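You operate a simulated robot arm through the tools that you are given. There is no shell and no other tool. Be economical: measure what you need, move in short steps, check, and stop when the job is done.

You are at the controls of a simulated robot arm. One attempt, no reset.

TASK
Clamp the short tube, brush the rust off its top and oil that patch.
Fine: clamp first, rust off before oil; use the wire brush, then the felt pad from the oil tin; put both back. Set down upright: wire brush, felt pad. A coat counts when it lies all over at full strength: go over it till it gets no stronger. What is to be rubbed or washed off counts as gone when no trace of it is left.

The check looks at the end state, three seconds after you hand in, the way a careful person would. Anything else that was tipped, shoved, dropped, spilled or broken makes it a failure.

THE ROBOT
A 7-joint arm with a two-finger parallel gripper, hanging from a carriage that runs on a gantry, over the field with the corners [0.038, 1.921], [-1.242, 1.904], [-1.212, -0.396], [0.068, -0.379] (x, y) and turns from -397 to 291 degrees about z. Base frame: it is fixed where the carriage stands at the start and does not move with it; the origin is on the floor, on the carriage's upright axis, x ahead of it, y to its left, z up; the surface under the hand at the start is at about z = 0.85. Readings come in m, degrees, newtons and seconds.
With the tool pointing down near the work surface it reaches from about 0.42 to 0.76 m from the robot's upright axis, wherever it stands. Its first joint turns from -143.0 to 143.0 degrees. Places, roughly: bright tube (30x3x3 cm) [0.8, -0.6, 0.9]; clamp lever [0.6, -0.5, 1]; felt pad (6x5x7 cm) [0.5, -1.1, 0.9]; oil tin [0.7, -1, 0.9]; short tube (30x3x3 cm) [0.6, -0.6, 0.9]. Payload 1.57 kg.
The tool frame sits at the grasp point between the pads (the TCP): z along the fingers, y along the line on which they close. The tips reach 0.03 m beyond it. Largest opening 0.11 m; finger width 0.024, thickness 0.012; the body of the gripper, 0.048 by 0.112 m, starts 0.078 m behind the TCP.
Orientation is told as [roll, pitch, yaw] about the base's x, y, z axes, in that order, counted from this pose: with the fingers straight down and closing along the base's y, the tool's x points along the base's -x, its y along +y and its z along -z.

THE INTERFACE
- The arm moves only by the tool drive_tool. Its argument "increments" is text: rows parted by semicolons, each of 6 numbers parted by spaces: the shift along the tool's x, y, z in units of 50 mm (1.0 is 50 mm), then the turn, a rotation vector about the tool's x, y, z in units of 6 degrees (1.0 is 6 degrees). In form: dx dy dz rx ry rz; .... A call has 1 to 8 rows; each row shifts and turns the commanded pose from where the row before left it, along the tool's axes as they then stand. "gripper" is the finger opening in m, from 0 to 0.11, set as the call begins (left out, the last holds). A call with a number of a shift or a turn outside -1 to 1 is refused whole. A row lasts 0.2 s, in which the tool goes at most 0.05 m and 8.6 degrees; a call with a longer step from one row to the next is refused whole, and so is a gripper value outside its range. Where a pose cannot be reached the arm comes as near as it can. A force on the tool above 40 N (or 10 N above the force at the start of the call, whichever is more), or a blocked arm, ends the call early, and 0.2 s more pass. The fingers move at their own pace (about 0.045 m/s each) and stop on an object; they squeeze with about 28 N. The grip force told is the motor's: it shows also when the fingers shut on nothing. Time passes only in rows, and 0.2 s behind the last, so rows that do not move let the fingers close. The reply holds the time, the measured pose of the TCP, the force on the tool along the base axes, the opening and the grip force, in the units named above and with some noise, with the torque about the TCP (base axes, N m) and any sound that the robot's microphone picked up.
- Cameras (640 x 400 px; columns grow to the right, rows downward): "scene" is now at [0.2465, -0.074, 1.7265]; the picture's right is [-0.94, -0.34, 0.00], its down [-0.27, 0.73, -0.62] and it looks along [0.21, -0.59, -0.78] (base axes); focal length 248 px, centre (320, 200). "wrist" rides on the gripper at [0.07, 0.016, -0.141] in the tool frame; the picture's right is [-0.23, 0.97, 0.00], its down [-0.86, -0.20, -0.48] and it looks along [-0.47, -0.11, 0.88] (tool axes); focal length 222 px, centre (320, 200).
- get_image(camera): a new picture of that camera. The clock stands still meanwhile.
- move_column(by): slides the trunk up (or, below 0, down) by that many m; the arm and the scene camera ride with it, the base frame stays. It gives what a move gives, with no picture.
- base_move(legs): drives the robot by 1 to 6 legs, each [ahead, left, turn to the left] in m, m and degrees, along the robot's own axes; the way and the turn of a leg run together, so that a leg with both is an arc; at most 1.5 m and 180 degrees a leg. The arm and the cameras ride along, it lands a little off, and it stops where it bumps. It keeps to its track: a leg is cut to what the track allows. It gives what a move gives.
- aim_head(pan, tilt): turns the head with the scene camera to pan (to the left, within 155 degrees either way) and tilt (down, from -29 to 69), counted from straight ahead of the robot. It gives what a move gives.
- measure_at(camera, pixels): for up to 12 pixels [column, row] of the newest picture of that camera ("zoom" is the newest enlarged one), the place [x, y, z] in the base frame of the surface seen there, good to about 0.002 m. The clock stands still meanwhile.
- enlarge(camera, box): a new picture of the part [left, top, right, bottom] of that camera's present view, enlarged. The clock stands still meanwhile.
- sign_off(): hands the job in; it is judged then, once.

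Go step by step. Measure first, check grasps and placings, and put right what went wrong. The budget is 80 turns and 68 pictures, counting those below and the enlarged ones. Unless the task says otherwise, let go and move clear before handing in, and close with one line.

The tools are called after "Emit:" as name(argument=value, ...) on one line, values as JSON. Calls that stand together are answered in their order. drive_tool: Moves the arm, as the interface text tells. Its arguments: {"type":"object","properties":{"increments":{"type":"string"},"gripper":{"type":"number"}},"required":["increments"]} The other tools are called the same way: move_column (by) slides the trunk up or down; base_move (legs) drives the base; aim_head (pan, tilt) turns the head that bears the scene camera; get_image (camera) takes a picture; measure_at (camera, pixels) gives the place of the surface under pixels of a picture; enlarge (camera, box) takes an enlarged picture of a part of a camera's view; sign_off () hands the job in.

At the start:

```text
time: 0.0
eef_pos: [0.4879, -0.4284, 0.9998]
orientation: [0.0, -0.1, 0.0]
force: [-0.6, -0.2, -0.4]
moment: [-0.02, 0.01, 0.01]
grip_width: 0.1099
finger_force: 0.1
trunk travel left (down, up): [-0.4, 0.195]
robot x, y, heading: [-0.0012, 0.0003, -0.0]
head pan, tilt: [-69.9, 51.4]
```

scene: 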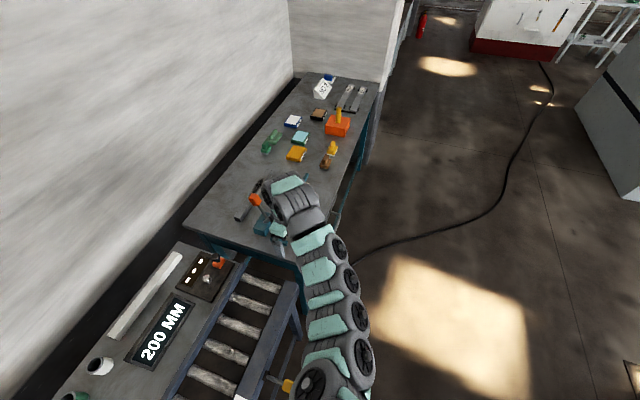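
wrist: 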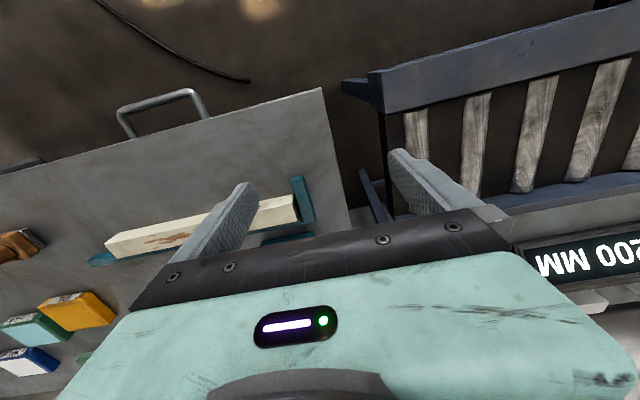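

The scene picture shows the bench with tools around (230-350, 80-240), and the wrist shows the tube with rust at about (165,238). I'll enlarge the scene view to identify the things.

Emit:
enlarge(camera="scene", box=[220, 65, 390, 171])

Emit:
enlarge(camera="wrist", box=[0, 80, 360, 380])

```text
3.76 times, centred on (305, 118) of scene
```

zoom: 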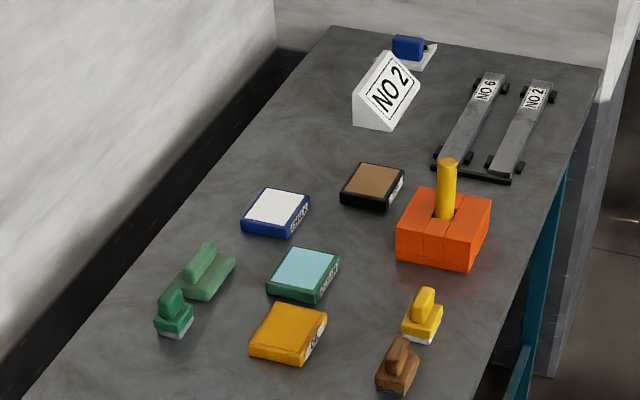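

```text
1.33 times, centred on (180, 230) of wrist
```

zoom: 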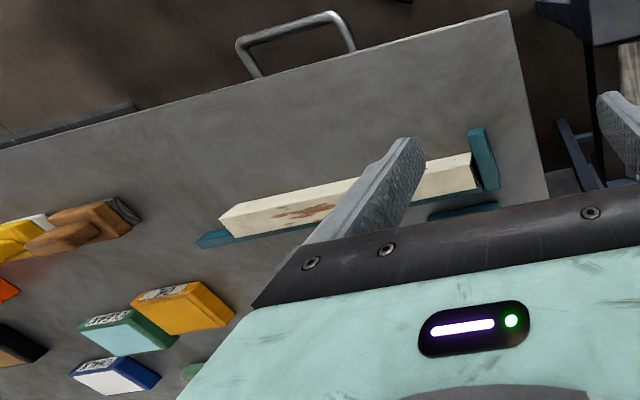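

Various tins and brushes are seen; I'll measure them and get the rest of the bench (the clamp) in view.

Emit:
measure_at(camera="scene", pixels=[[332.5, 145], [325.6, 158], [266, 144], [274.5, 134], [296.6, 152], [300.6, 136], [293.4, 120], [319, 114], [337, 124], [255, 200], [265, 226], [244, 212]])

Emit:
enlarge(camera="scene", box=[190, 140, 350, 240])

Emit:
measure_at(camera="wrist", pixels=[[125, 243], [285, 210], [175, 236], [298, 200], [102, 258], [30, 237], [10, 245], [280, 238], [120, 252], [150, 239], [195, 230], [340, 210]])

```text
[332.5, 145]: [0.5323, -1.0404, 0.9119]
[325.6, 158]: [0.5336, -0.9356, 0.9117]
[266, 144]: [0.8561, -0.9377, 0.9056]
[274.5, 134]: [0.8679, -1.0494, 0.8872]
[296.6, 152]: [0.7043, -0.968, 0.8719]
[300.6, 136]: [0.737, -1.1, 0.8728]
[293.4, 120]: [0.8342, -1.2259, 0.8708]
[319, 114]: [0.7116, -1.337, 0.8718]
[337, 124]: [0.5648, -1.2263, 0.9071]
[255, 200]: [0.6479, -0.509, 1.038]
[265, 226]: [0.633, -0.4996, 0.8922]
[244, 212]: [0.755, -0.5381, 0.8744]
```

```text
4.00 times, centred on (270, 190) of scene
```

zoom: 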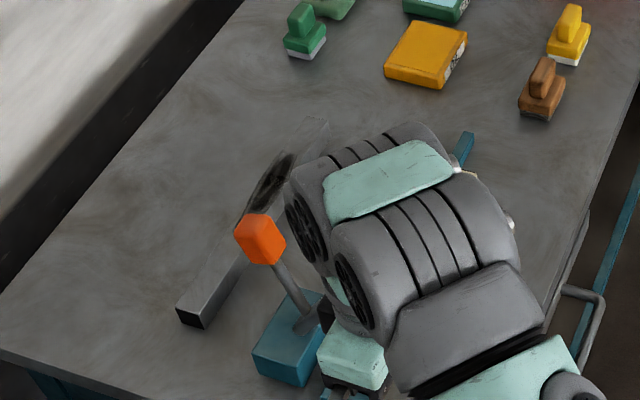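

```text
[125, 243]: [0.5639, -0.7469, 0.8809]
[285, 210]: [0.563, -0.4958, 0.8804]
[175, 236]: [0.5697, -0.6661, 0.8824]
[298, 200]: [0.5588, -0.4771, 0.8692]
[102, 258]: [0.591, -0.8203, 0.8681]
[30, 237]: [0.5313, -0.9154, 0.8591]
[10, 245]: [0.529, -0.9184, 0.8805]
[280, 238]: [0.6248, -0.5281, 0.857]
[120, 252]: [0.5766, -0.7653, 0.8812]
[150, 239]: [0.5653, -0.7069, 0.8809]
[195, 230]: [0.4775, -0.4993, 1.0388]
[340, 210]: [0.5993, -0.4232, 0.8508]
```

The rusty tube lies along y at x≈0.565, top z≈0.881; the brown wire brush is at (0.534,-0.936), the yellow felt pad at (0.532,-1.04), yellow tin at (0.70,-0.97), lever knob at (0.648,-0.509,1.04). I'll raise the arm and drive the carriage toward the bench.

Emit:
drive_tool(increments="0 0 -1 0 0 0; 0 0 -1 0 0 0; 0 0 -1 0 0 0; 0 0 -1 0 0 0")

Emit:
base_move(legs=[[0.06, -0.375, 0]])

Emit:
aim_head(pan=-50, tilt=55)

Emit:
get_image(camera="scene")

Emit:
get_image(camera="wrist")

```text
time: 1.0
eef_pos: [0.5121, -0.4406, 1.0789]
orientation: [-0.1, 0.2, 0.0]
force: [0.6, -0.4, 0.8]
moment: [0.01, 0.01, 0.0]
grip_width: 0.1099
finger_force: 0.1
out of reach, approached as far as the arm can: row 1, 2, 3, 4
trunk travel left (down, up): [-0.4, 0.195]
robot x, y, heading: [-0.001, 0.0019, -0.0]
head pan, tilt: [-69.9, 51.4]
```

```text
time: 3.4
eef_pos: [0.5691, -0.8164, 1.0788]
orientation: [0.0, 0.0, -0.3]
force: [-0.1, 0.1, 1.0]
moment: [0.02, 0.02, 0.02]
grip_width: 0.1099
finger_force: 0.1
trunk travel left (down, up): [-0.4, 0.195]
robot x, y, heading: [0.0579, -0.3731, -0.4]
head pan, tilt: [-69.9, 51.4]
```

```text
time: 4.2
eef_pos: [0.5698, -0.8161, 1.0776]
orientation: [0.0, -0.1, -0.3]
force: [0.3, -0.1, 0.1]
moment: [0.04, 0.0, -0.02]
grip_width: 0.1099
finger_force: 0.0
trunk travel left (down, up): [-0.4, 0.195]
robot x, y, heading: [0.0578, -0.3709, -0.2]
head pan, tilt: [-50.0, 55.0]
```

```text
62 pictures are left
```

scene: 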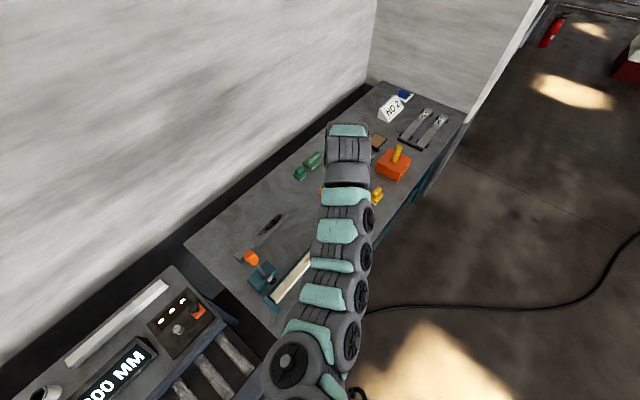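

```text
61 pictures are left
```

wrist: 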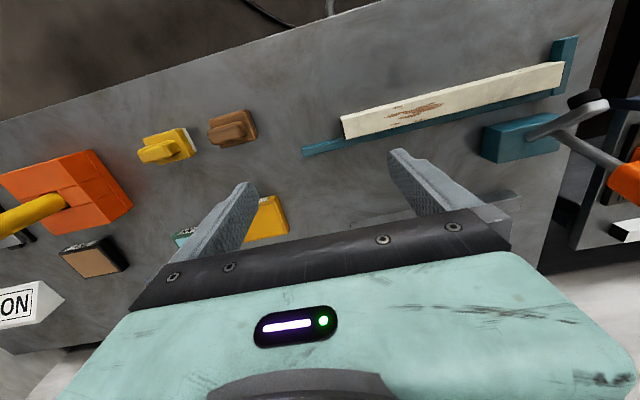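

The arm is now over the bench; at wrist (480-640, 60-210) the clamp shows: a teal block, a grey arm with a black foot, and an orange lever knob. I'll look closely at it.

Emit:
enlarge(camera="wrist", box=[440, 20, 640, 245])

Emit:
enlarge(camera="scene", box=[210, 200, 370, 320])

Emit:
measure_at(camera="zoom", pixels=[[163, 232], [175, 265], [210, 270], [260, 285], [215, 305], [250, 320], [300, 250], [340, 240], [230, 275]])

Emit:
measure_at(camera="wrist", pixels=[[590, 98], [598, 108], [545, 132], [625, 178], [600, 160], [515, 140], [575, 130], [560, 50], [625, 232], [630, 158]])

```text
1.78 times, centred on (540, 132) of wrist
```

zoom: 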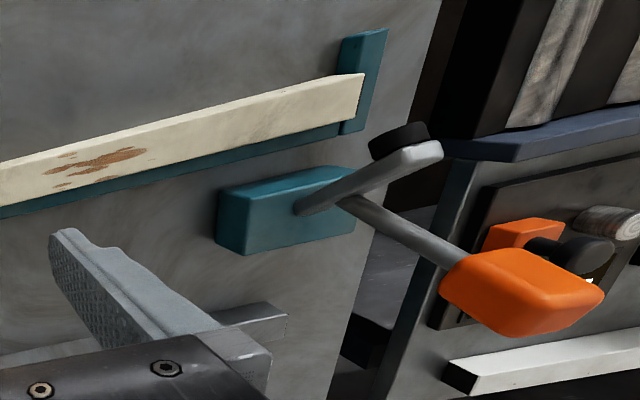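

```text
3.33 times, centred on (290, 260) of scene
```

zoom: 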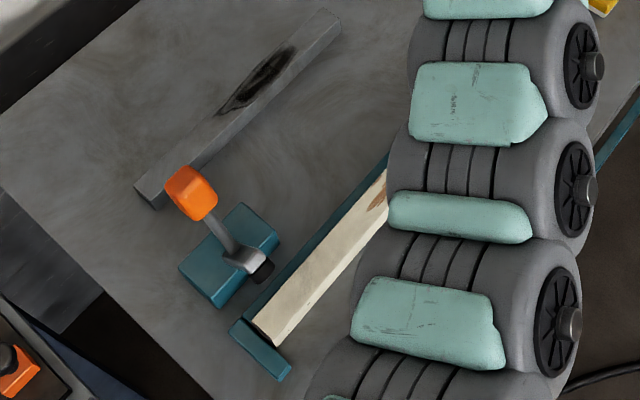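

```text
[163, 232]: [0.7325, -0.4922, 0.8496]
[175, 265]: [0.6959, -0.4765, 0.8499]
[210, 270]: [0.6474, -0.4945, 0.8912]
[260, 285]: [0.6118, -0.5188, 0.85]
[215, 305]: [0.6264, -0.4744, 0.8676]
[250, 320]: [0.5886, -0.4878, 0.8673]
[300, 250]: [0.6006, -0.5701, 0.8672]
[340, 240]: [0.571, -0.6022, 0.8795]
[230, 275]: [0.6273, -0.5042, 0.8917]
```

```text
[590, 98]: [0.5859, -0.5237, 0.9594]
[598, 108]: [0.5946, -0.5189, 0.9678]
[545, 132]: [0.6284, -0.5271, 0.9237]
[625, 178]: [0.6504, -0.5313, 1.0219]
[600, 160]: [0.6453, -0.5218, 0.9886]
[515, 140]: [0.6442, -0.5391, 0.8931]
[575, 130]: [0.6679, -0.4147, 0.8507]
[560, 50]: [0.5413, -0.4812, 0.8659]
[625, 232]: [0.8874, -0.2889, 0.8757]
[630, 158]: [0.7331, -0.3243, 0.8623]
```

The clamp is a toggle: foot at (0.586,-0.52,0.96) raised, knob near (0.65,-0.515,1.035), pivot about (0.63,-0.52,0.91), so the lever should swing toward -x to bring the foot down on the tube. I'll close the fingers and go to the +x side of the knob.

Emit:
drive_tool(increments="-1 0 0 0 0 0; -1 0 0 0 0 0; -1 0 0 0 0 0; 0 1 0 0 0 0; 0 1 0 0 0 0; 0 1 0 0 0 0", gripper=0)

Emit:
drive_tool(increments="0 1 0 0 0 0; 0 1 0 0 0 0; 0 0.9 0 0 0 0; 0 0 0 0 0 0")

Emit:
get_image(camera="wrist")

Emit:
enlarge(camera="scene", box=[190, 180, 390, 330])

```text
time: 5.6
eef_pos: [0.7063, -0.6713, 1.0783]
orientation: [-0.3, 0.0, -0.6]
force: [1.2, -1.2, -0.4]
moment: [0.07, -0.03, -0.01]
grip_width: 0.0001
finger_force: 7.8
out of reach, approached as far as the arm can: row 3
trunk travel left (down, up): [-0.4, 0.195]
robot x, y, heading: [0.0588, -0.3721, -0.1]
head pan, tilt: [-50.0, 55.0]
```

```text
time: 6.6
eef_pos: [0.7318, -0.5342, 1.0525]
orientation: [0.0, 0.0, -0.3]
force: [0.4, -0.3, 0.4]
moment: [-0.04, -0.02, 0.05]
grip_width: 0.0
finger_force: 21.1
out of reach, approached as far as the arm can: row 2, 3
trunk travel left (down, up): [-0.4, 0.195]
robot x, y, heading: [0.0593, -0.3726, -0.2]
head pan, tilt: [-50.0, 55.0]
```

```text
58 pictures are left
```

wrist: 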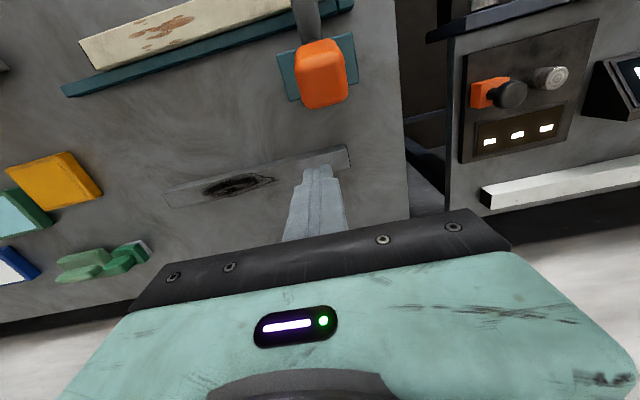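

```text
2.67 times, centred on (290, 255) of scene
```

zoom: 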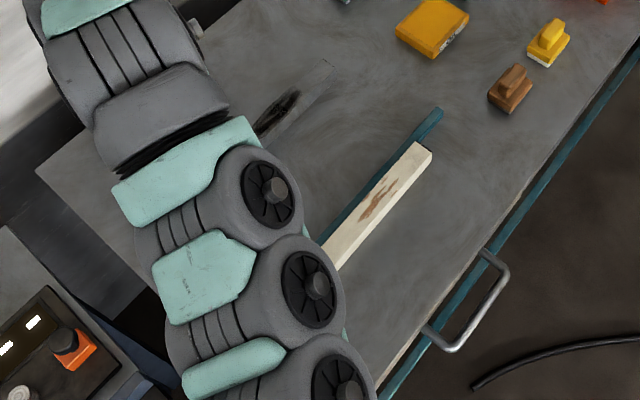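

The fingers are at x=0.73, with the knob at wrist (320,72). I'll measure it.

Emit:
measure_at(camera="wrist", pixels=[[300, 60], [340, 60], [302, 98], [342, 95], [320, 45], [320, 85], [320, 104], [80, 42], [60, 88], [268, 17]])

```text
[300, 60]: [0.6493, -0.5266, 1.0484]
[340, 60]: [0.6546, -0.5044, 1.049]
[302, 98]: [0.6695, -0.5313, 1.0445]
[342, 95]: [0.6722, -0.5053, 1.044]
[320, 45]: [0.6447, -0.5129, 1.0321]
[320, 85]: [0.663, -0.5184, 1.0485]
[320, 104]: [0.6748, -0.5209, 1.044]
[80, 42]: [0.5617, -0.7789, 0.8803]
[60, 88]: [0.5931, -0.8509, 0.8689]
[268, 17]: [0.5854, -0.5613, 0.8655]
```

Knob centre ≈(0.66,-0.518,1.03). I'll align and push toward -x in small rows.

Emit:
drive_tool(increments="0 0.32 0.3 0 0 0; 0.5 0 0 0 0 0; 0.5 0 0 0 0 0; 0.4 0 0 0 0 0; 0.4 0 0 0 0 0; 0 0 0 0 0 0")

Emit:
get_image(camera="wrist")

```text
time: 8.0
eef_pos: [0.6529, -0.5218, 1.0059]
orientation: [0.1, -0.2, -0.2]
force: [0.1, -0.4, 0.0]
moment: [0.03, -0.01, 0.01]
grip_width: 0.0
finger_force: 20.7
out of reach, approached as far as the arm can: row 2, 3, 4, 5
trunk travel left (down, up): [-0.4, 0.195]
robot x, y, heading: [0.0609, -0.3711, -0.1]
head pan, tilt: [-50.0, 55.0]
```

```text
56 pictures are left
```

wrist: 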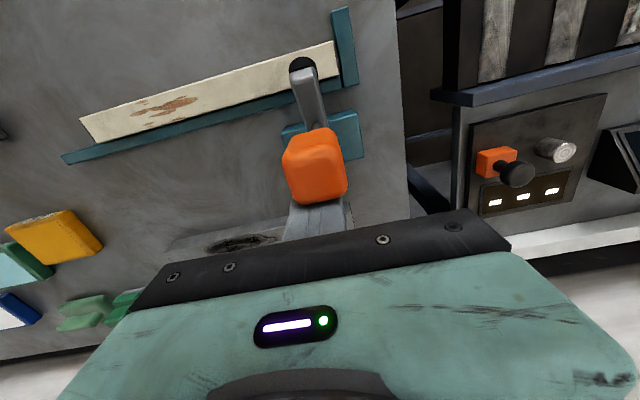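

The lever is swinging and the foot is nearly above the tube at (302,65). Arm height is limiting, so I'll back off slightly, raise the column, and check.

Emit:
drive_tool(increments="-0.5 0 0 0 0 0")

Emit:
move_column(by=0.1)

Emit:
get_image(camera="wrist")

Emit:
measure_at(camera="wrist", pixels=[[320, 85], [318, 65], [322, 105], [310, 50], [305, 30]])

```text
time: 8.4
eef_pos: [0.6774, -0.5232, 1.0064]
orientation: [0.0, 0.0, -0.3]
force: [-0.5, -0.4, -0.8]
moment: [-0.01, -0.01, -0.02]
grip_width: 0.0001
finger_force: 21.9
trunk travel left (down, up): [-0.4, 0.195]
robot x, y, heading: [0.0603, -0.3718, -0.2]
head pan, tilt: [-50.0, 55.0]
```

```text
time: 9.8
eef_pos: [0.6772, -0.5212, 1.1052]
orientation: [0.0, 0.0, -0.3]
force: [-0.3, -0.7, -0.6]
moment: [0.0, 0.01, 0.01]
grip_width: 0.0
finger_force: 21.3
trunk travel left (down, up): [-0.5, 0.095]
robot x, y, heading: [0.0584, -0.3702, -0.3]
head pan, tilt: [-50.0, 55.0]
```

```text
55 pictures are left
```

wrist: 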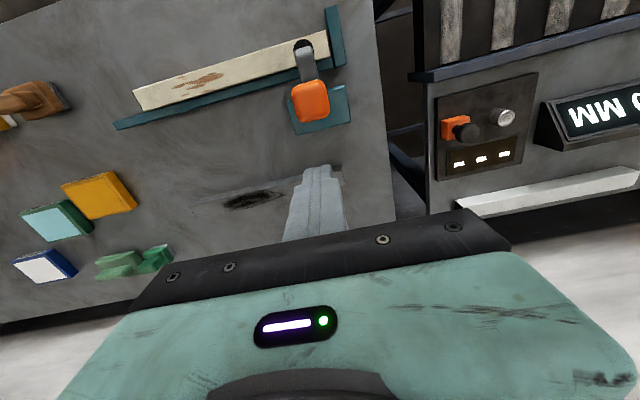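

```text
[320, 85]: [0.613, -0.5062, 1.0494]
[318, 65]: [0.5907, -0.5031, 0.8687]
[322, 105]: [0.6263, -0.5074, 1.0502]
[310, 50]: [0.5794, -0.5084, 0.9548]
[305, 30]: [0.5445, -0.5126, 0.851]
```

The knob is now at (0.615,-0.508,1.03). I'll continue the push along the arc.

Emit:
drive_tool(increments="0 0.2 0.7 0 0 0; 0 0 0.7 0 0 0; 0.5 0 0 0 0 0; 0.5 0 0 0 0 0; 0.5 0 0.1 0 0 0; 0.4 0 0.2 0 0 0; 0.4 0 0.3 0 0 0; 0 0 0 0 0 0")

Emit:
get_image(camera="wrist")

```text
time: 11.4
eef_pos: [0.5791, -0.5115, 1.0158]
orientation: [-0.1, -1.5, -0.1]
force: [12.8, -1.6, 22.5]
moment: [-0.09, -0.14, 0.0]
grip_width: 0.0
finger_force: 21.6
trunk travel left (down, up): [-0.5, 0.095]
robot x, y, heading: [0.0588, -0.375, -0.3]
head pan, tilt: [-50.0, 55.0]
stopped in row 8: the force on the tool passed its limit at 59 N (the readings are from after the stop); the commanded pose is now the measured one
```

```text
54 pictures are left
```

wrist: 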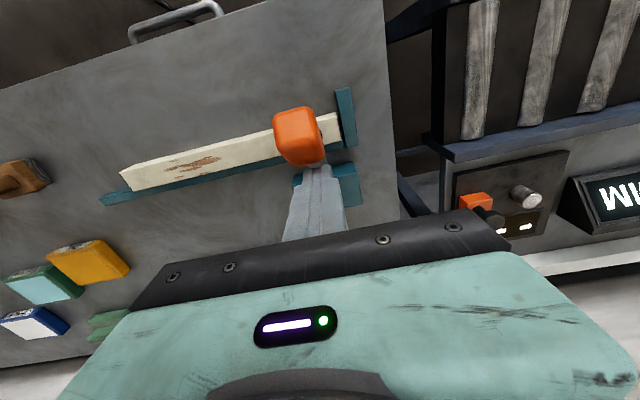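

Emit:
measure_at(camera="wrist", pixels=[[290, 115], [310, 115], [298, 145], [315, 145], [298, 130], [327, 125], [320, 172], [296, 112]])

Emit:
enlarge(camera="wrist", box=[230, 70, 390, 220])

```text
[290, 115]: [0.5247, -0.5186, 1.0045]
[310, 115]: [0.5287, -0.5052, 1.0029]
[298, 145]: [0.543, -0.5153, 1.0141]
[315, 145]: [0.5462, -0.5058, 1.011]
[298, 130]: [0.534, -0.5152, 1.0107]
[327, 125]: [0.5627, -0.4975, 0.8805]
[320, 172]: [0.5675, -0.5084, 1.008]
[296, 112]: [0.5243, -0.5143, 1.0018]
```

```text
2.67 times, centred on (310, 145) of wrist
```

zoom: 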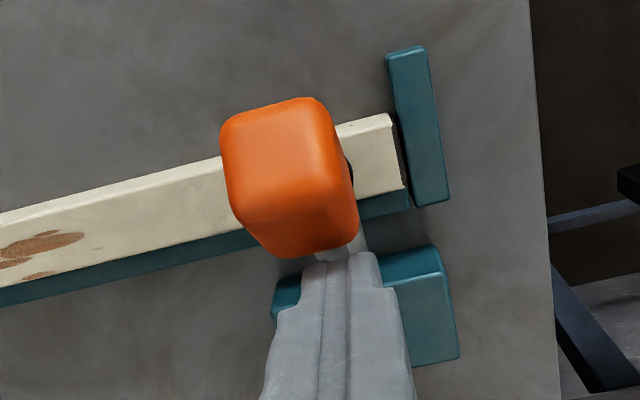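

The knob is at about (0.54,-0.51,1.0) and the push ended at 59 N, so it may be seated. I'll back off and look at the foot.

Emit:
drive_tool(increments="-0.6 0 0 0 0 0; 0 0 -1 0 0 0; 0 -1 0 0 0 0; 0 -1 0 0 0 0; 0 -1 0 0 0 0; 0 -1 0 0 0 0")

Emit:
get_image(camera="wrist")

Emit:
enlarge(camera="scene", box=[190, 200, 350, 320])

```text
time: 12.8
eef_pos: [0.6016, -0.7117, 1.0614]
orientation: [-0.1, -0.9, -0.1]
force: [-0.2, -0.3, -0.6]
moment: [-0.02, -0.01, 0.0]
grip_width: 0.0
finger_force: 21.1
trunk travel left (down, up): [-0.5, 0.095]
robot x, y, heading: [0.0615, -0.3698, -0.2]
head pan, tilt: [-50.0, 55.0]
```

```text
52 pictures are left
```

wrist: 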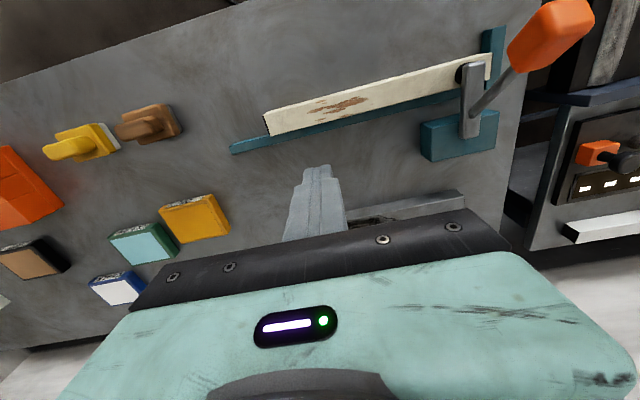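

```text
3.33 times, centred on (270, 260) of scene
```

zoom: 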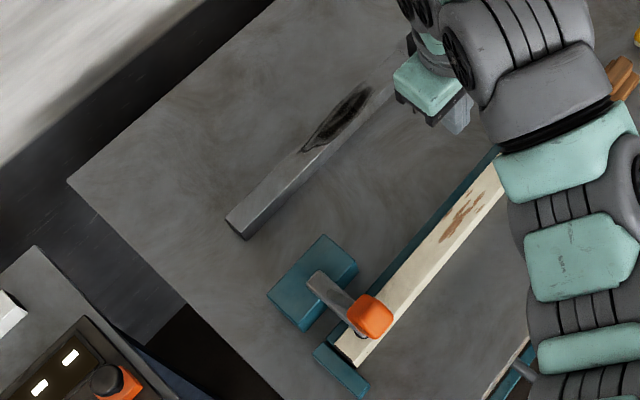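

Emit:
enlarge(camera="wrist", box=[400, 0, 620, 180])

Emit:
measure_at(camera="wrist", pixels=[[460, 74], [468, 70], [470, 100], [470, 128], [478, 108], [498, 85], [545, 35], [320, 103], [360, 100], [310, 110], [340, 112], [268, 118]])

```text
2.22 times, centred on (510, 90) of wrist
```

zoom: 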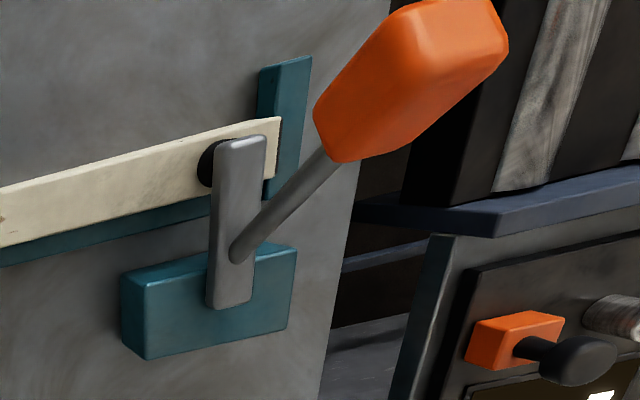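

```text
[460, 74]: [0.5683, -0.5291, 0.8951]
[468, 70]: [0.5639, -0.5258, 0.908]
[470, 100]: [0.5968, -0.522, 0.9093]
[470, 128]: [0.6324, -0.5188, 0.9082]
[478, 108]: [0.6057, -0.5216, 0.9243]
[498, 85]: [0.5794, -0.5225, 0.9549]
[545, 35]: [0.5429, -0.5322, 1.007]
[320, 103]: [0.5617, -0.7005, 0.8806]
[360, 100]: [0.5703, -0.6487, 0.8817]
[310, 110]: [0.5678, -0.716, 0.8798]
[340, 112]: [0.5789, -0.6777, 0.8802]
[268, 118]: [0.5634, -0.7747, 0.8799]
```

The bar is level (z≈0.909) with the black foot on the tube: clamped. Now I'll look closely at the brush and the felt pad and tins.

Emit:
enlarge(camera="wrist", box=[30, 80, 240, 280])

Emit:
measure_at(camera="wrist", pixels=[[130, 128], [150, 123], [165, 120], [120, 125], [178, 122], [50, 155], [75, 147], [90, 140], [190, 213], [205, 200], [220, 232], [115, 150]])

```text
2.00 times, centred on (135, 180) of wrist
```

zoom: 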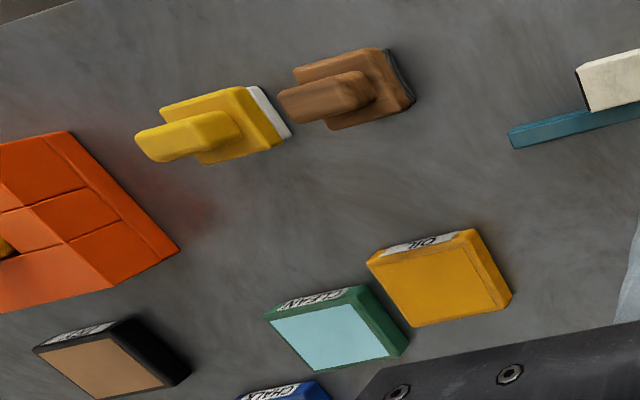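

```text
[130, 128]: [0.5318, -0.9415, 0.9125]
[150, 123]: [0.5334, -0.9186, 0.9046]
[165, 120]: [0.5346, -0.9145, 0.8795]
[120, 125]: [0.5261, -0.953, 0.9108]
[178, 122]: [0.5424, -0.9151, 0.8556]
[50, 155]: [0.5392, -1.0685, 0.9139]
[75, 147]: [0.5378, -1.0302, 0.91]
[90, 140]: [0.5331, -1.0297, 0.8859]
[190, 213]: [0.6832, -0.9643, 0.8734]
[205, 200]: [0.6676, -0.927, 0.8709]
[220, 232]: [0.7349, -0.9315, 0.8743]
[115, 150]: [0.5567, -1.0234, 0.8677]
```

The yellow tin reads OIL, the yellow pad with white felt belongs to it, the brown brush is next to it. I'll hover over the brush to see how its handle lies.

Emit:
drive_tool(increments="0.7 -0.7 0 0 0.15 0; 0.7 -0.7 0 0 0 0; 0 -1 0 0 0 0; 0 -1 0 0 0 0; 0 -1 0 0 0 0; 0 0 0 0 0 0", gripper=0.08)

Emit:
get_image(camera="wrist")

```text
time: 14.2
eef_pos: [0.53, -0.9316, 1.0637]
orientation: [0.0, 0.1, 0.0]
force: [-0.6, -0.6, 0.0]
moment: [0.04, 0.01, -0.01]
grip_width: 0.08
finger_force: 0.0
trunk travel left (down, up): [-0.5, 0.095]
robot x, y, heading: [0.0574, -0.3719, -0.4]
head pan, tilt: [-50.0, 55.0]
```

```text
48 pictures are left
```

wrist: 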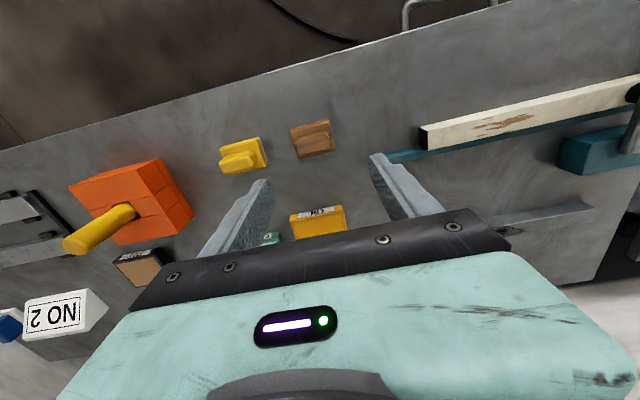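

Emit:
enlarge(camera="wrist", box=[200, 100, 360, 200])

Emit:
measure_at(camera="zoom", pixels=[[370, 130], [515, 90], [535, 185], [405, 220], [375, 155], [520, 120], [405, 185], [510, 160], [450, 155], [445, 105], [460, 205], [420, 80]])

Emit:
measure_at(camera="zoom", pixels=[[95, 210], [150, 195], [185, 235], [100, 270], [85, 250], [170, 210], [95, 190], [230, 155], [265, 215], [150, 225], [215, 240], [245, 165]])

```text
4.00 times, centred on (280, 150) of wrist
```

zoom: 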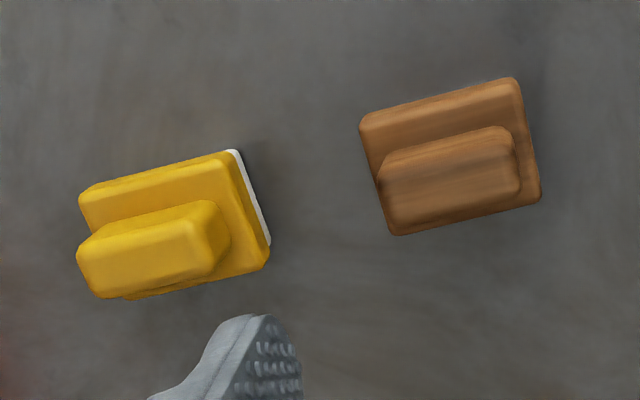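

```text
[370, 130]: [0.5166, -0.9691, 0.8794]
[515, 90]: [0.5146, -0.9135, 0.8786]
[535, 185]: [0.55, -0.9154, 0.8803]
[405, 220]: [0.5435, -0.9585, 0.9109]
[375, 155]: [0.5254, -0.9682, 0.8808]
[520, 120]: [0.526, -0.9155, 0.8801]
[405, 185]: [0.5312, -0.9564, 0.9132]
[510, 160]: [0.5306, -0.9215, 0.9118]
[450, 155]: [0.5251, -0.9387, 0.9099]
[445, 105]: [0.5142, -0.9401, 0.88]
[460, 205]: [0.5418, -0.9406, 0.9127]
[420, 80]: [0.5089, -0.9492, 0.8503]
```

```text
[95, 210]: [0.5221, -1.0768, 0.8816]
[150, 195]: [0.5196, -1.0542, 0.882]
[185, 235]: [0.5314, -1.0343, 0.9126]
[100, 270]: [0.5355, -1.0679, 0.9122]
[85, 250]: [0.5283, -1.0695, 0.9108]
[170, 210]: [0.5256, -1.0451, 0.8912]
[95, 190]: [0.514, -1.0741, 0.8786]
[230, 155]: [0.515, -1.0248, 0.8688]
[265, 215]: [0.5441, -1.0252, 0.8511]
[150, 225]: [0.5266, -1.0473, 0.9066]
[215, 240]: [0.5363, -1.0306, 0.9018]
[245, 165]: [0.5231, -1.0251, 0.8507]
```

The brush block spans x 0.512–0.554, y -0.97 to -0.913, handle centre ≈(0.535,-0.939), top 0.913, handle along y. I'll descend to TCP z≈0.914 and close along y.

Emit:
drive_tool(increments="-0.1 -0.15 0.9 0 0 0; 0 0 0.9 0 0 0; 0 0 0.7 0 0 0; 0 0 0.48 0 0 0; 0 0 0 0 0 0")

Emit:
get_image(camera="wrist")

```text
time: 15.4
eef_pos: [0.5158, -0.9009, 0.9537]
orientation: [-0.1, 0.0, -0.2]
force: [0.4, 0.7, -0.2]
moment: [-0.01, 0.0, -0.02]
grip_width: 0.0801
finger_force: 0.2
out of reach, approached as far as the arm can: row 1, 2, 3, 4
trunk travel left (down, up): [-0.5, 0.095]
robot x, y, heading: [0.0551, -0.3731, -0.3]
head pan, tilt: [-50.0, 55.0]
```

```text
46 pictures are left
```

wrist: 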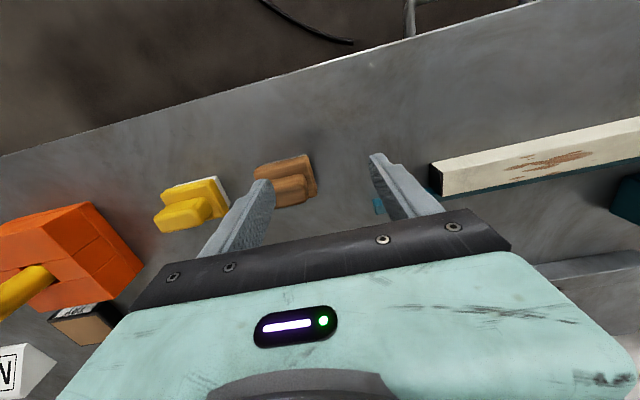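

The descent was reach-limited with the column high; lowering the column should extend reach. I'll lift by 0.23, lower the column 0.2, then re-approach.

Emit:
drive_tool(increments="0 0 -1 0 0 0; 0 0 -1 0 0 0; 0 0 -1 0 0 0; 0 0 -1 0 0 0; 0 0 -0.6 0 0 0; 0 0 0 0 0 0")

Emit:
move_column(by=-0.2)

```text
time: 16.8
eef_pos: [0.5181, -0.9019, 1.1844]
orientation: [0.0, 0.0, -0.1]
force: [-0.1, -0.3, -0.4]
moment: [-0.01, 0.0, -0.01]
grip_width: 0.0798
finger_force: 0.0
trunk travel left (down, up): [-0.5, 0.095]
robot x, y, heading: [0.0602, -0.3731, -0.1]
head pan, tilt: [-50.0, 55.0]
```

```text
time: 19.0
eef_pos: [0.5186, -0.9022, 0.9834]
orientation: [-0.1, 0.1, -0.1]
force: [-0.8, -1.0, -0.1]
moment: [-0.01, 0.03, -0.02]
grip_width: 0.08
finger_force: 0.1
trunk travel left (down, up): [-0.3, 0.295]
robot x, y, heading: [0.0576, -0.3739, -0.1]
head pan, tilt: [-50.0, 55.0]
```

Now at z 0.983 above; I'll shift to (0.535,-0.939) and descend.

Emit:
drive_tool(increments="-0.33 -0.74 0 0 0 0; 0 0 0.7 0 0 0; 0 0 0.68 0 0 0; 0 0 0 0 0 0")

Emit:
get_image(camera="wrist")

```text
time: 20.0
eef_pos: [0.5338, -0.9391, 0.9135]
orientation: [-0.1, 0.1, -0.1]
force: [0.1, -0.5, 0.1]
moment: [0.01, -0.01, -0.02]
grip_width: 0.0801
finger_force: 0.1
trunk travel left (down, up): [-0.3, 0.295]
robot x, y, heading: [0.0587, -0.3737, -0.5]
head pan, tilt: [-50.0, 55.0]
```

```text
45 pictures are left
```

wrist: 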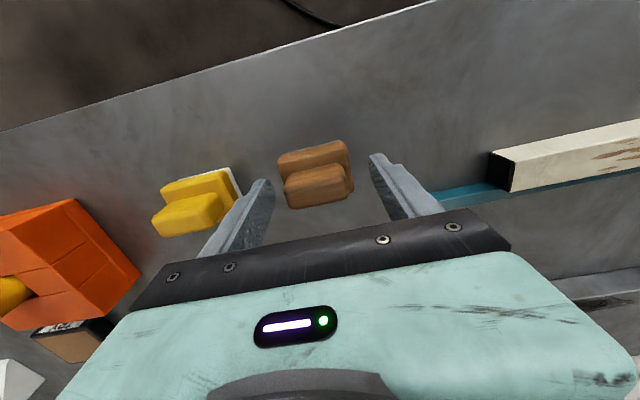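

The handle sits between the fingers; closing.

Emit:
drive_tool(increments="0 0 0 0 0 0; 0 0 0 0 0 0; 0 0 0 0 0 0; 0 0 0 0 0 0; 0 0 0 0 0 0", gripper=0.02)

```text
time: 21.2
eef_pos: [0.5336, -0.9392, 0.9132]
orientation: [0.0, 0.0, -0.1]
force: [-0.5, -0.6, 1.1]
moment: [-0.03, -0.02, 0.0]
grip_width: 0.0473
finger_force: 28.0
trunk travel left (down, up): [-0.3, 0.295]
robot x, y, heading: [0.0586, -0.3739, -0.3]
head pan, tilt: [-50.0, 55.0]
```

Gripped (0.047 m, 28 N). I'll lift 0.07, then raise the column 0.15 for the nearer tube.

Emit:
drive_tool(increments="0 0 -0.7 0 0 0; 0 0 -0.7 0 0 0; 0 0 0 0 0 0")

Emit:
move_column(by=0.15)

Emit:
get_image(camera="wrist")

```text
time: 22.0
eef_pos: [0.5333, -0.938, 0.9848]
orientation: [0.0, 0.0, -0.2]
force: [-0.2, 0.7, -0.6]
moment: [0.02, 0.03, 0.0]
grip_width: 0.0473
finger_force: 27.8
trunk travel left (down, up): [-0.3, 0.295]
robot x, y, heading: [0.0611, -0.3754, -0.1]
head pan, tilt: [-50.0, 55.0]
```

```text
time: 23.7
eef_pos: [0.5327, -0.9367, 1.1329]
orientation: [0.0, 0.0, -0.2]
force: [1.3, -0.7, -0.7]
moment: [-0.02, 0.01, -0.01]
grip_width: 0.047
finger_force: 27.7
trunk travel left (down, up): [-0.45, 0.145]
robot x, y, heading: [0.0577, -0.3774, -0.4]
head pan, tilt: [-50.0, 55.0]
```

```text
44 pictures are left
```

wrist: 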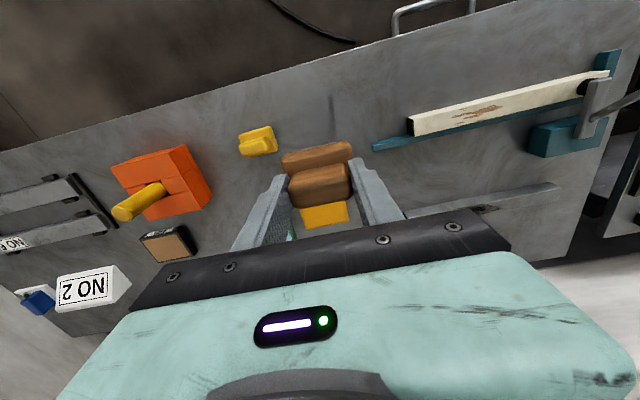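

Brush is held level. I'll measure the rust patch.

Emit:
enlarge(camera="wrist", box=[400, 60, 560, 160])

Emit:
measure_at(camera="wrist", pixels=[[455, 117], [462, 112], [480, 112], [500, 105], [475, 118], [495, 111], [410, 120], [415, 133], [580, 80]])

```text
4.00 times, centred on (480, 110) of wrist
```

zoom: 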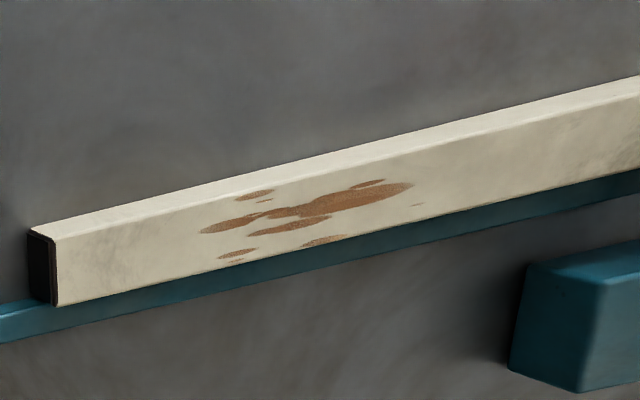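

```text
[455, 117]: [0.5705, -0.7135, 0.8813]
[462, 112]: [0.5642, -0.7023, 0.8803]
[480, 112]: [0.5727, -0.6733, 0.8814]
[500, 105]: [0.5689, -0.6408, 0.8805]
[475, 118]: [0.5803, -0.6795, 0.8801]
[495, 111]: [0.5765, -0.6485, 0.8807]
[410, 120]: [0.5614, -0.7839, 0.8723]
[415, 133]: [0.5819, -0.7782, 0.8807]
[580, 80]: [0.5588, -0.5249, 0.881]
```

Rust spans y -0.72…-0.63, tube x≈0.557–0.587, top 0.881. I'll carry the brush over to (0.572,-0.70,1.03).

Emit:
drive_tool(increments="0 0.9 0.3 0 0 0; -0.4 0.9 0 0 0 0; -0.39 0.9 0.1 0 0 0; 0 0.9 0.3 0 0 0; 0 0.9 0.3 0 0 0; 0 0.23 0.9 0 0 0; 0 0 0 0 0 0")

Emit:
get_image(camera="wrist")

```text
time: 25.3
eef_pos: [0.5782, -0.7083, 1.0202]
orientation: [0.0, 0.0, -0.1]
force: [0.3, 1.1, -0.5]
moment: [-0.01, 0.0, -0.02]
grip_width: 0.0473
finger_force: 28.6
out of reach, approached as far as the arm can: row 4
trunk travel left (down, up): [-0.45, 0.145]
robot x, y, heading: [0.0569, -0.3764, -0.2]
head pan, tilt: [-50.0, 55.0]
```

```text
42 pictures are left
```

wrist: 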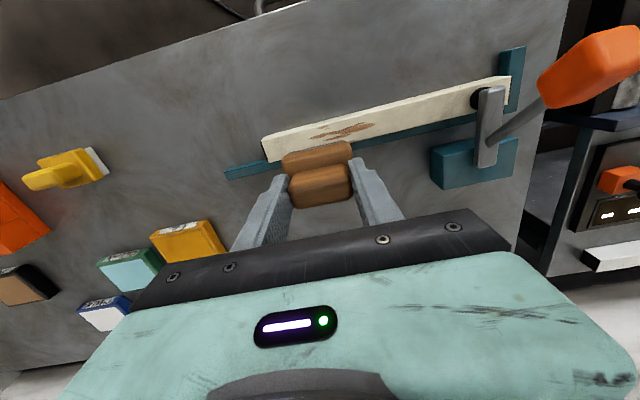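

I'll go down to just above contact and then touch gently.

Emit:
drive_tool(increments="0.12 -0.5 0.7 0 0 0; 0 0 0.65 0 0 0; 0 0 0.1 0 0 0; 0 0 0.1 0 0 0; 0 0 0 0 0 0")

```text
time: 26.5
eef_pos: [0.5744, -0.733, 0.9431]
orientation: [0.0, 0.0, -0.1]
force: [0.8, 0.5, -1.0]
moment: [0.01, -0.02, 0.01]
grip_width: 0.0473
finger_force: 28.1
trunk travel left (down, up): [-0.45, 0.145]
robot x, y, heading: [0.0613, -0.3743, -0.3]
head pan, tilt: [-50.0, 55.0]
```

Emit:
drive_tool(increments="0 0 0.03 0 0 0; 0 0 0.03 0 0 0; 0 0 0.03 0 0 0; 0 0 0 0 0 0")

```text
time: 27.5
eef_pos: [0.5787, -0.7342, 0.9408]
orientation: [-0.1, -0.1, 0.0]
force: [-3.9, 5.6, 26.7]
moment: [0.24, -0.01, 0.0]
grip_width: 0.0472
finger_force: 27.5
trunk travel left (down, up): [-0.45, 0.145]
robot x, y, heading: [0.0564, -0.3692, -0.5]
head pan, tilt: [-50.0, 55.0]
```

Contact at TCP z≈0.941 with 27 N; I'll ease 0.5 mm and stroke along y back and forth.

Emit:
drive_tool(increments="0.08 0 -0.015 0 0 0; 0 0.5 0 0 0 0; 0 0.5 0 0 0 0; 0 0.5 0 0 0 0; 0 0.5 0 0 0 0; 0 0.2 0 0 0 0; 0 0 0 0 0 0")

Emit:
drive_tool(increments="0 -0.5 0 0 0 0; 0 -0.5 0 0 0 0; 0 -0.5 0 0 0 0; 0 -0.5 0 0 0 0; 0 -0.2 0 0 0 0; 0 0 0 0 0 0")

Emit:
get_image(camera="wrist")

```text
time: 29.1
eef_pos: [0.5724, -0.6237, 0.9416]
orientation: [-0.1, 0.1, -0.1]
force: [0.9, -4.1, 10.1]
moment: [-0.15, -0.2, -0.1]
grip_width: 0.0472
finger_force: 27.9
trunk travel left (down, up): [-0.45, 0.145]
robot x, y, heading: [0.0593, -0.3743, -0.6]
head pan, tilt: [-50.0, 55.0]
```

```text
time: 30.5
eef_pos: [0.5722, -0.7329, 0.9415]
orientation: [0.0, -0.1, -0.2]
force: [0.9, 2.4, 7.9]
moment: [0.15, -0.22, 0.04]
grip_width: 0.0474
finger_force: 27.7
trunk travel left (down, up): [-0.45, 0.145]
robot x, y, heading: [0.0592, -0.3746, -0.3]
head pan, tilt: [-50.0, 55.0]
```

```text
41 pictures are left
```

wrist: 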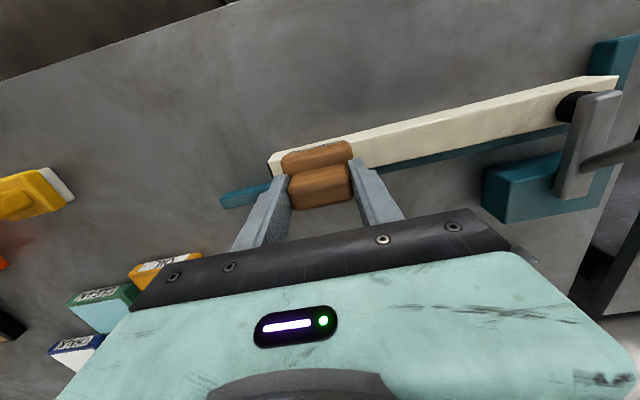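

The visible part looks clean already; two more passes with small x offsets to be thorough, then lift and inspect.

Emit:
drive_tool(increments="0.12 -0.2 0.01 0 0 0; 0 0.5 0 0 0 0; 0 0.5 0 0 0 0; 0 0.5 0 0 0 0; 0 0.5 0 0 0 0; 0 0.4 0 0 0 0; 0 0 0 0 0 0")

Emit:
drive_tool(increments="-0.22 0 0 0 0 0; 0 -0.5 0 0 0 0; 0 -0.5 0 0 0 0; 0 -0.5 0 0 0 0; 0 -0.5 0 0 0 0; 0 -0.4 0 0 0 0; 0 0 0 0 0 0")

Emit:
drive_tool(increments="0.1 0 -0.8 0 0 0; 0 -0.9 -0.8 0 0 0; 0 -0.9 0 0 0 0; 0 0 0 0 0 0")

Emit:
enlarge(camera="wrist", box=[280, 40, 520, 190])

```text
time: 32.1
eef_pos: [0.5671, -0.6261, 0.9408]
orientation: [-0.2, -0.1, -0.2]
force: [-0.1, -9.1, 25.7]
moment: [-0.2, -0.31, -0.16]
grip_width: 0.0471
finger_force: 28.3
trunk travel left (down, up): [-0.45, 0.145]
robot x, y, heading: [0.0595, -0.3765, -0.3]
head pan, tilt: [-50.0, 55.0]
```

```text
time: 33.7
eef_pos: [0.5754, -0.7436, 0.9409]
orientation: [-0.1, 0.0, -0.1]
force: [-1.1, 0.5, 2.4]
moment: [0.03, 0.0, 0.02]
grip_width: 0.0471
finger_force: 27.6
trunk travel left (down, up): [-0.45, 0.145]
robot x, y, heading: [0.0601, -0.3715, -0.3]
head pan, tilt: [-50.0, 55.0]
```

```text
refused: row 2 steps farther than a row can; nothing moved
```

```text
2.67 times, centred on (400, 115) of wrist
```

zoom: 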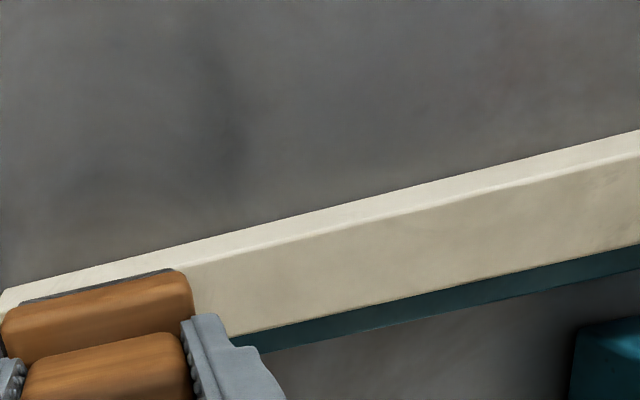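

The exposed part is clean. I'll lift and move away to inspect the full patch.

Emit:
drive_tool(increments="0.05 0 -0.8 0 0 0; 0 -0.6 -0.7 0 0 0; 0 -0.9 -0.3 0 0 0; 0 -0.9 -0.2 0 0 0; 0 0 0 0 0 0")

Emit:
get_image(camera="wrist")

Emit:
enlarge(camera="wrist", box=[320, 50, 560, 200])

```text
time: 34.9
eef_pos: [0.5735, -0.8638, 1.0395]
orientation: [0.0, 0.0, 0.0]
force: [-0.6, 0.8, -0.4]
moment: [0.01, 0.03, -0.01]
grip_width: 0.0471
finger_force: 28.4
trunk travel left (down, up): [-0.45, 0.145]
robot x, y, heading: [0.0599, -0.3772, -0.3]
head pan, tilt: [-50.0, 55.0]
```

```text
39 pictures are left
```

wrist: 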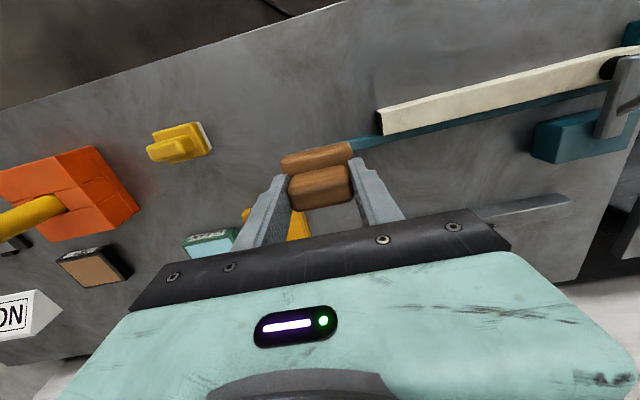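

```text
2.67 times, centred on (440, 125) of wrist
```

zoom: 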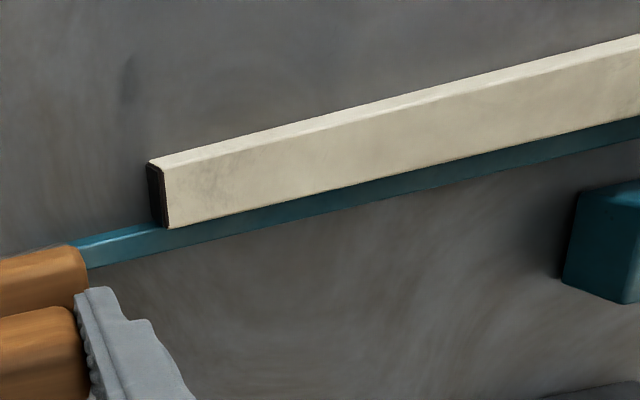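

The rust is gone without trace. Now return the brush to (0.534,-0.939): move over, then lower the column.

Emit:
drive_tool(increments="0.4 -0.75 -0.45 0 0 0; 0.39 -0.75 -0.45 0 0 0; 0 0 -0.5 0 0 0; 0 0 0 0 0 0")

Emit:
move_column(by=-0.15)

Emit:
get_image(camera="wrist")

```text
time: 35.9
eef_pos: [0.5347, -0.9378, 1.1104]
orientation: [0.0, -0.1, -0.1]
force: [0.1, -0.6, -1.3]
moment: [0.0, 0.01, -0.02]
grip_width: 0.0471
finger_force: 28.1
trunk travel left (down, up): [-0.45, 0.145]
robot x, y, heading: [0.0583, -0.3737, -0.4]
head pan, tilt: [-50.0, 55.0]
```

```text
time: 37.7
eef_pos: [0.5341, -0.9379, 0.9604]
orientation: [-0.1, 0.0, -0.1]
force: [0.1, -0.9, -0.7]
moment: [0.02, -0.03, 0.03]
grip_width: 0.0473
finger_force: 27.6
trunk travel left (down, up): [-0.3, 0.295]
robot x, y, heading: [0.0607, -0.3681, -0.3]
head pan, tilt: [-50.0, 55.0]
```

```text
37 pictures are left
```

wrist: 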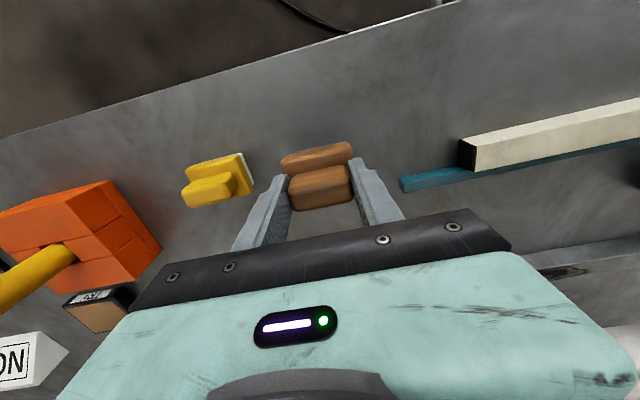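

Above the original spot; lowering in small steps until contact.

Emit:
drive_tool(increments="0 0 0.6 0 0 0; 0 0 0.3 0 0 0; 0 0 0.04 0 0 0; 0 0 0 0 0 0")

Emit:
drive_tool(increments="0 0 0.03 0 0 0; 0 0 0 0 0 0")

```text
time: 38.7
eef_pos: [0.536, -0.9376, 0.9133]
orientation: [0.0, 0.0, -0.2]
force: [0.1, 0.2, -1.4]
moment: [-0.02, -0.02, -0.02]
grip_width: 0.0473
finger_force: 28.1
trunk travel left (down, up): [-0.3, 0.295]
robot x, y, heading: [0.0598, -0.3719, -0.5]
head pan, tilt: [-50.0, 55.0]
```

```text
time: 39.3
eef_pos: [0.537, -0.938, 0.912]
orientation: [0.1, 0.0, -0.1]
force: [0.1, 0.1, -0.8]
moment: [0.03, 0.0, 0.0]
grip_width: 0.0471
finger_force: 27.6
trunk travel left (down, up): [-0.3, 0.295]
robot x, y, heading: [0.0581, -0.3755, -0.3]
head pan, tilt: [-50.0, 55.0]
```

Emit:
drive_tool(increments="0 0 0.02 0 0 0; 0 0 0.02 0 0 0; 0 0 0 0 0 0")

```text
time: 40.1
eef_pos: [0.5357, -0.9384, 0.9104]
orientation: [0.0, 0.0, -0.1]
force: [0.5, -0.7, -1.0]
moment: [0.02, -0.02, 0.02]
grip_width: 0.0473
finger_force: 28.4
trunk travel left (down, up): [-0.3, 0.295]
robot x, y, heading: [0.0549, -0.3712, -0.4]
head pan, tilt: [-50.0, 55.0]
```

Emit:
drive_tool(increments="0 0 0.02 0 0 0; 0 0 0 0 0 0")

Emit:
enlarge(camera="wrist", box=[220, 100, 420, 240])

```text
time: 40.7
eef_pos: [0.5345, -0.9369, 0.9109]
orientation: [-0.1, 0.0, -0.1]
force: [-2.5, 2.1, 8.8]
moment: [0.16, -0.08, 0.05]
grip_width: 0.0474
finger_force: 27.8
trunk travel left (down, up): [-0.3, 0.295]
robot x, y, heading: [0.0604, -0.3737, -0.1]
head pan, tilt: [-50.0, 55.0]
```

```text
2.86 times, centred on (320, 170) of wrist
```

zoom: 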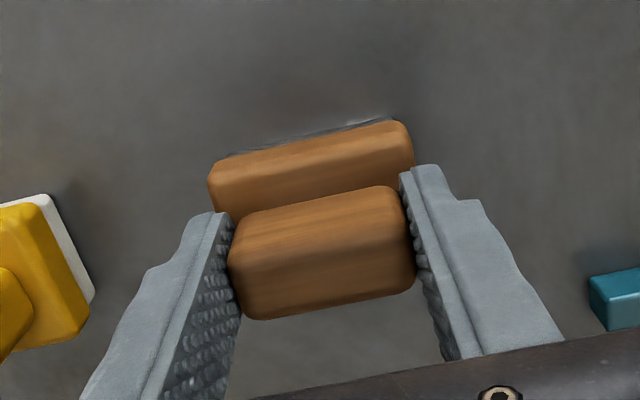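

Contact (8.8 N). Release and lift clear.

Emit:
drive_tool(increments="0 0 0 0 0 0; 0 0 0 0 0 0; 0 0 0 0 0 0; 0 0 -0.5 0 0 0; 0 0 -0.8 0 0 0; 0 0 0 0 0 0", gripper=0.075)

Emit:
get_image(camera="wrist")

```text
time: 42.1
eef_pos: [0.5371, -0.9376, 0.9755]
orientation: [-0.1, 0.0, -0.2]
force: [-0.4, -0.6, 0.7]
moment: [0.03, 0.03, -0.03]
grip_width: 0.0749
finger_force: 0.1
trunk travel left (down, up): [-0.3, 0.295]
robot x, y, heading: [0.0599, -0.3749, -0.3]
head pan, tilt: [-50.0, 55.0]
```

```text
35 pictures are left
```

wrist: 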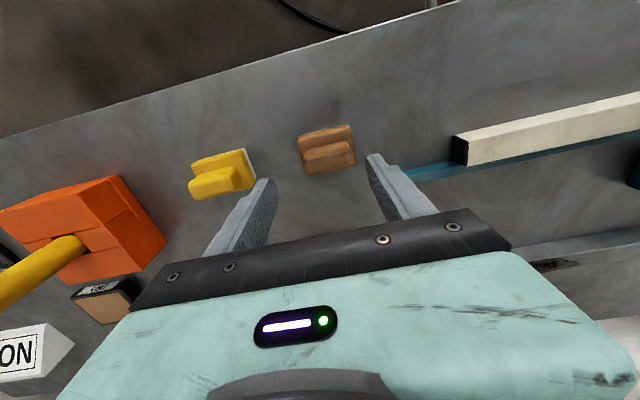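

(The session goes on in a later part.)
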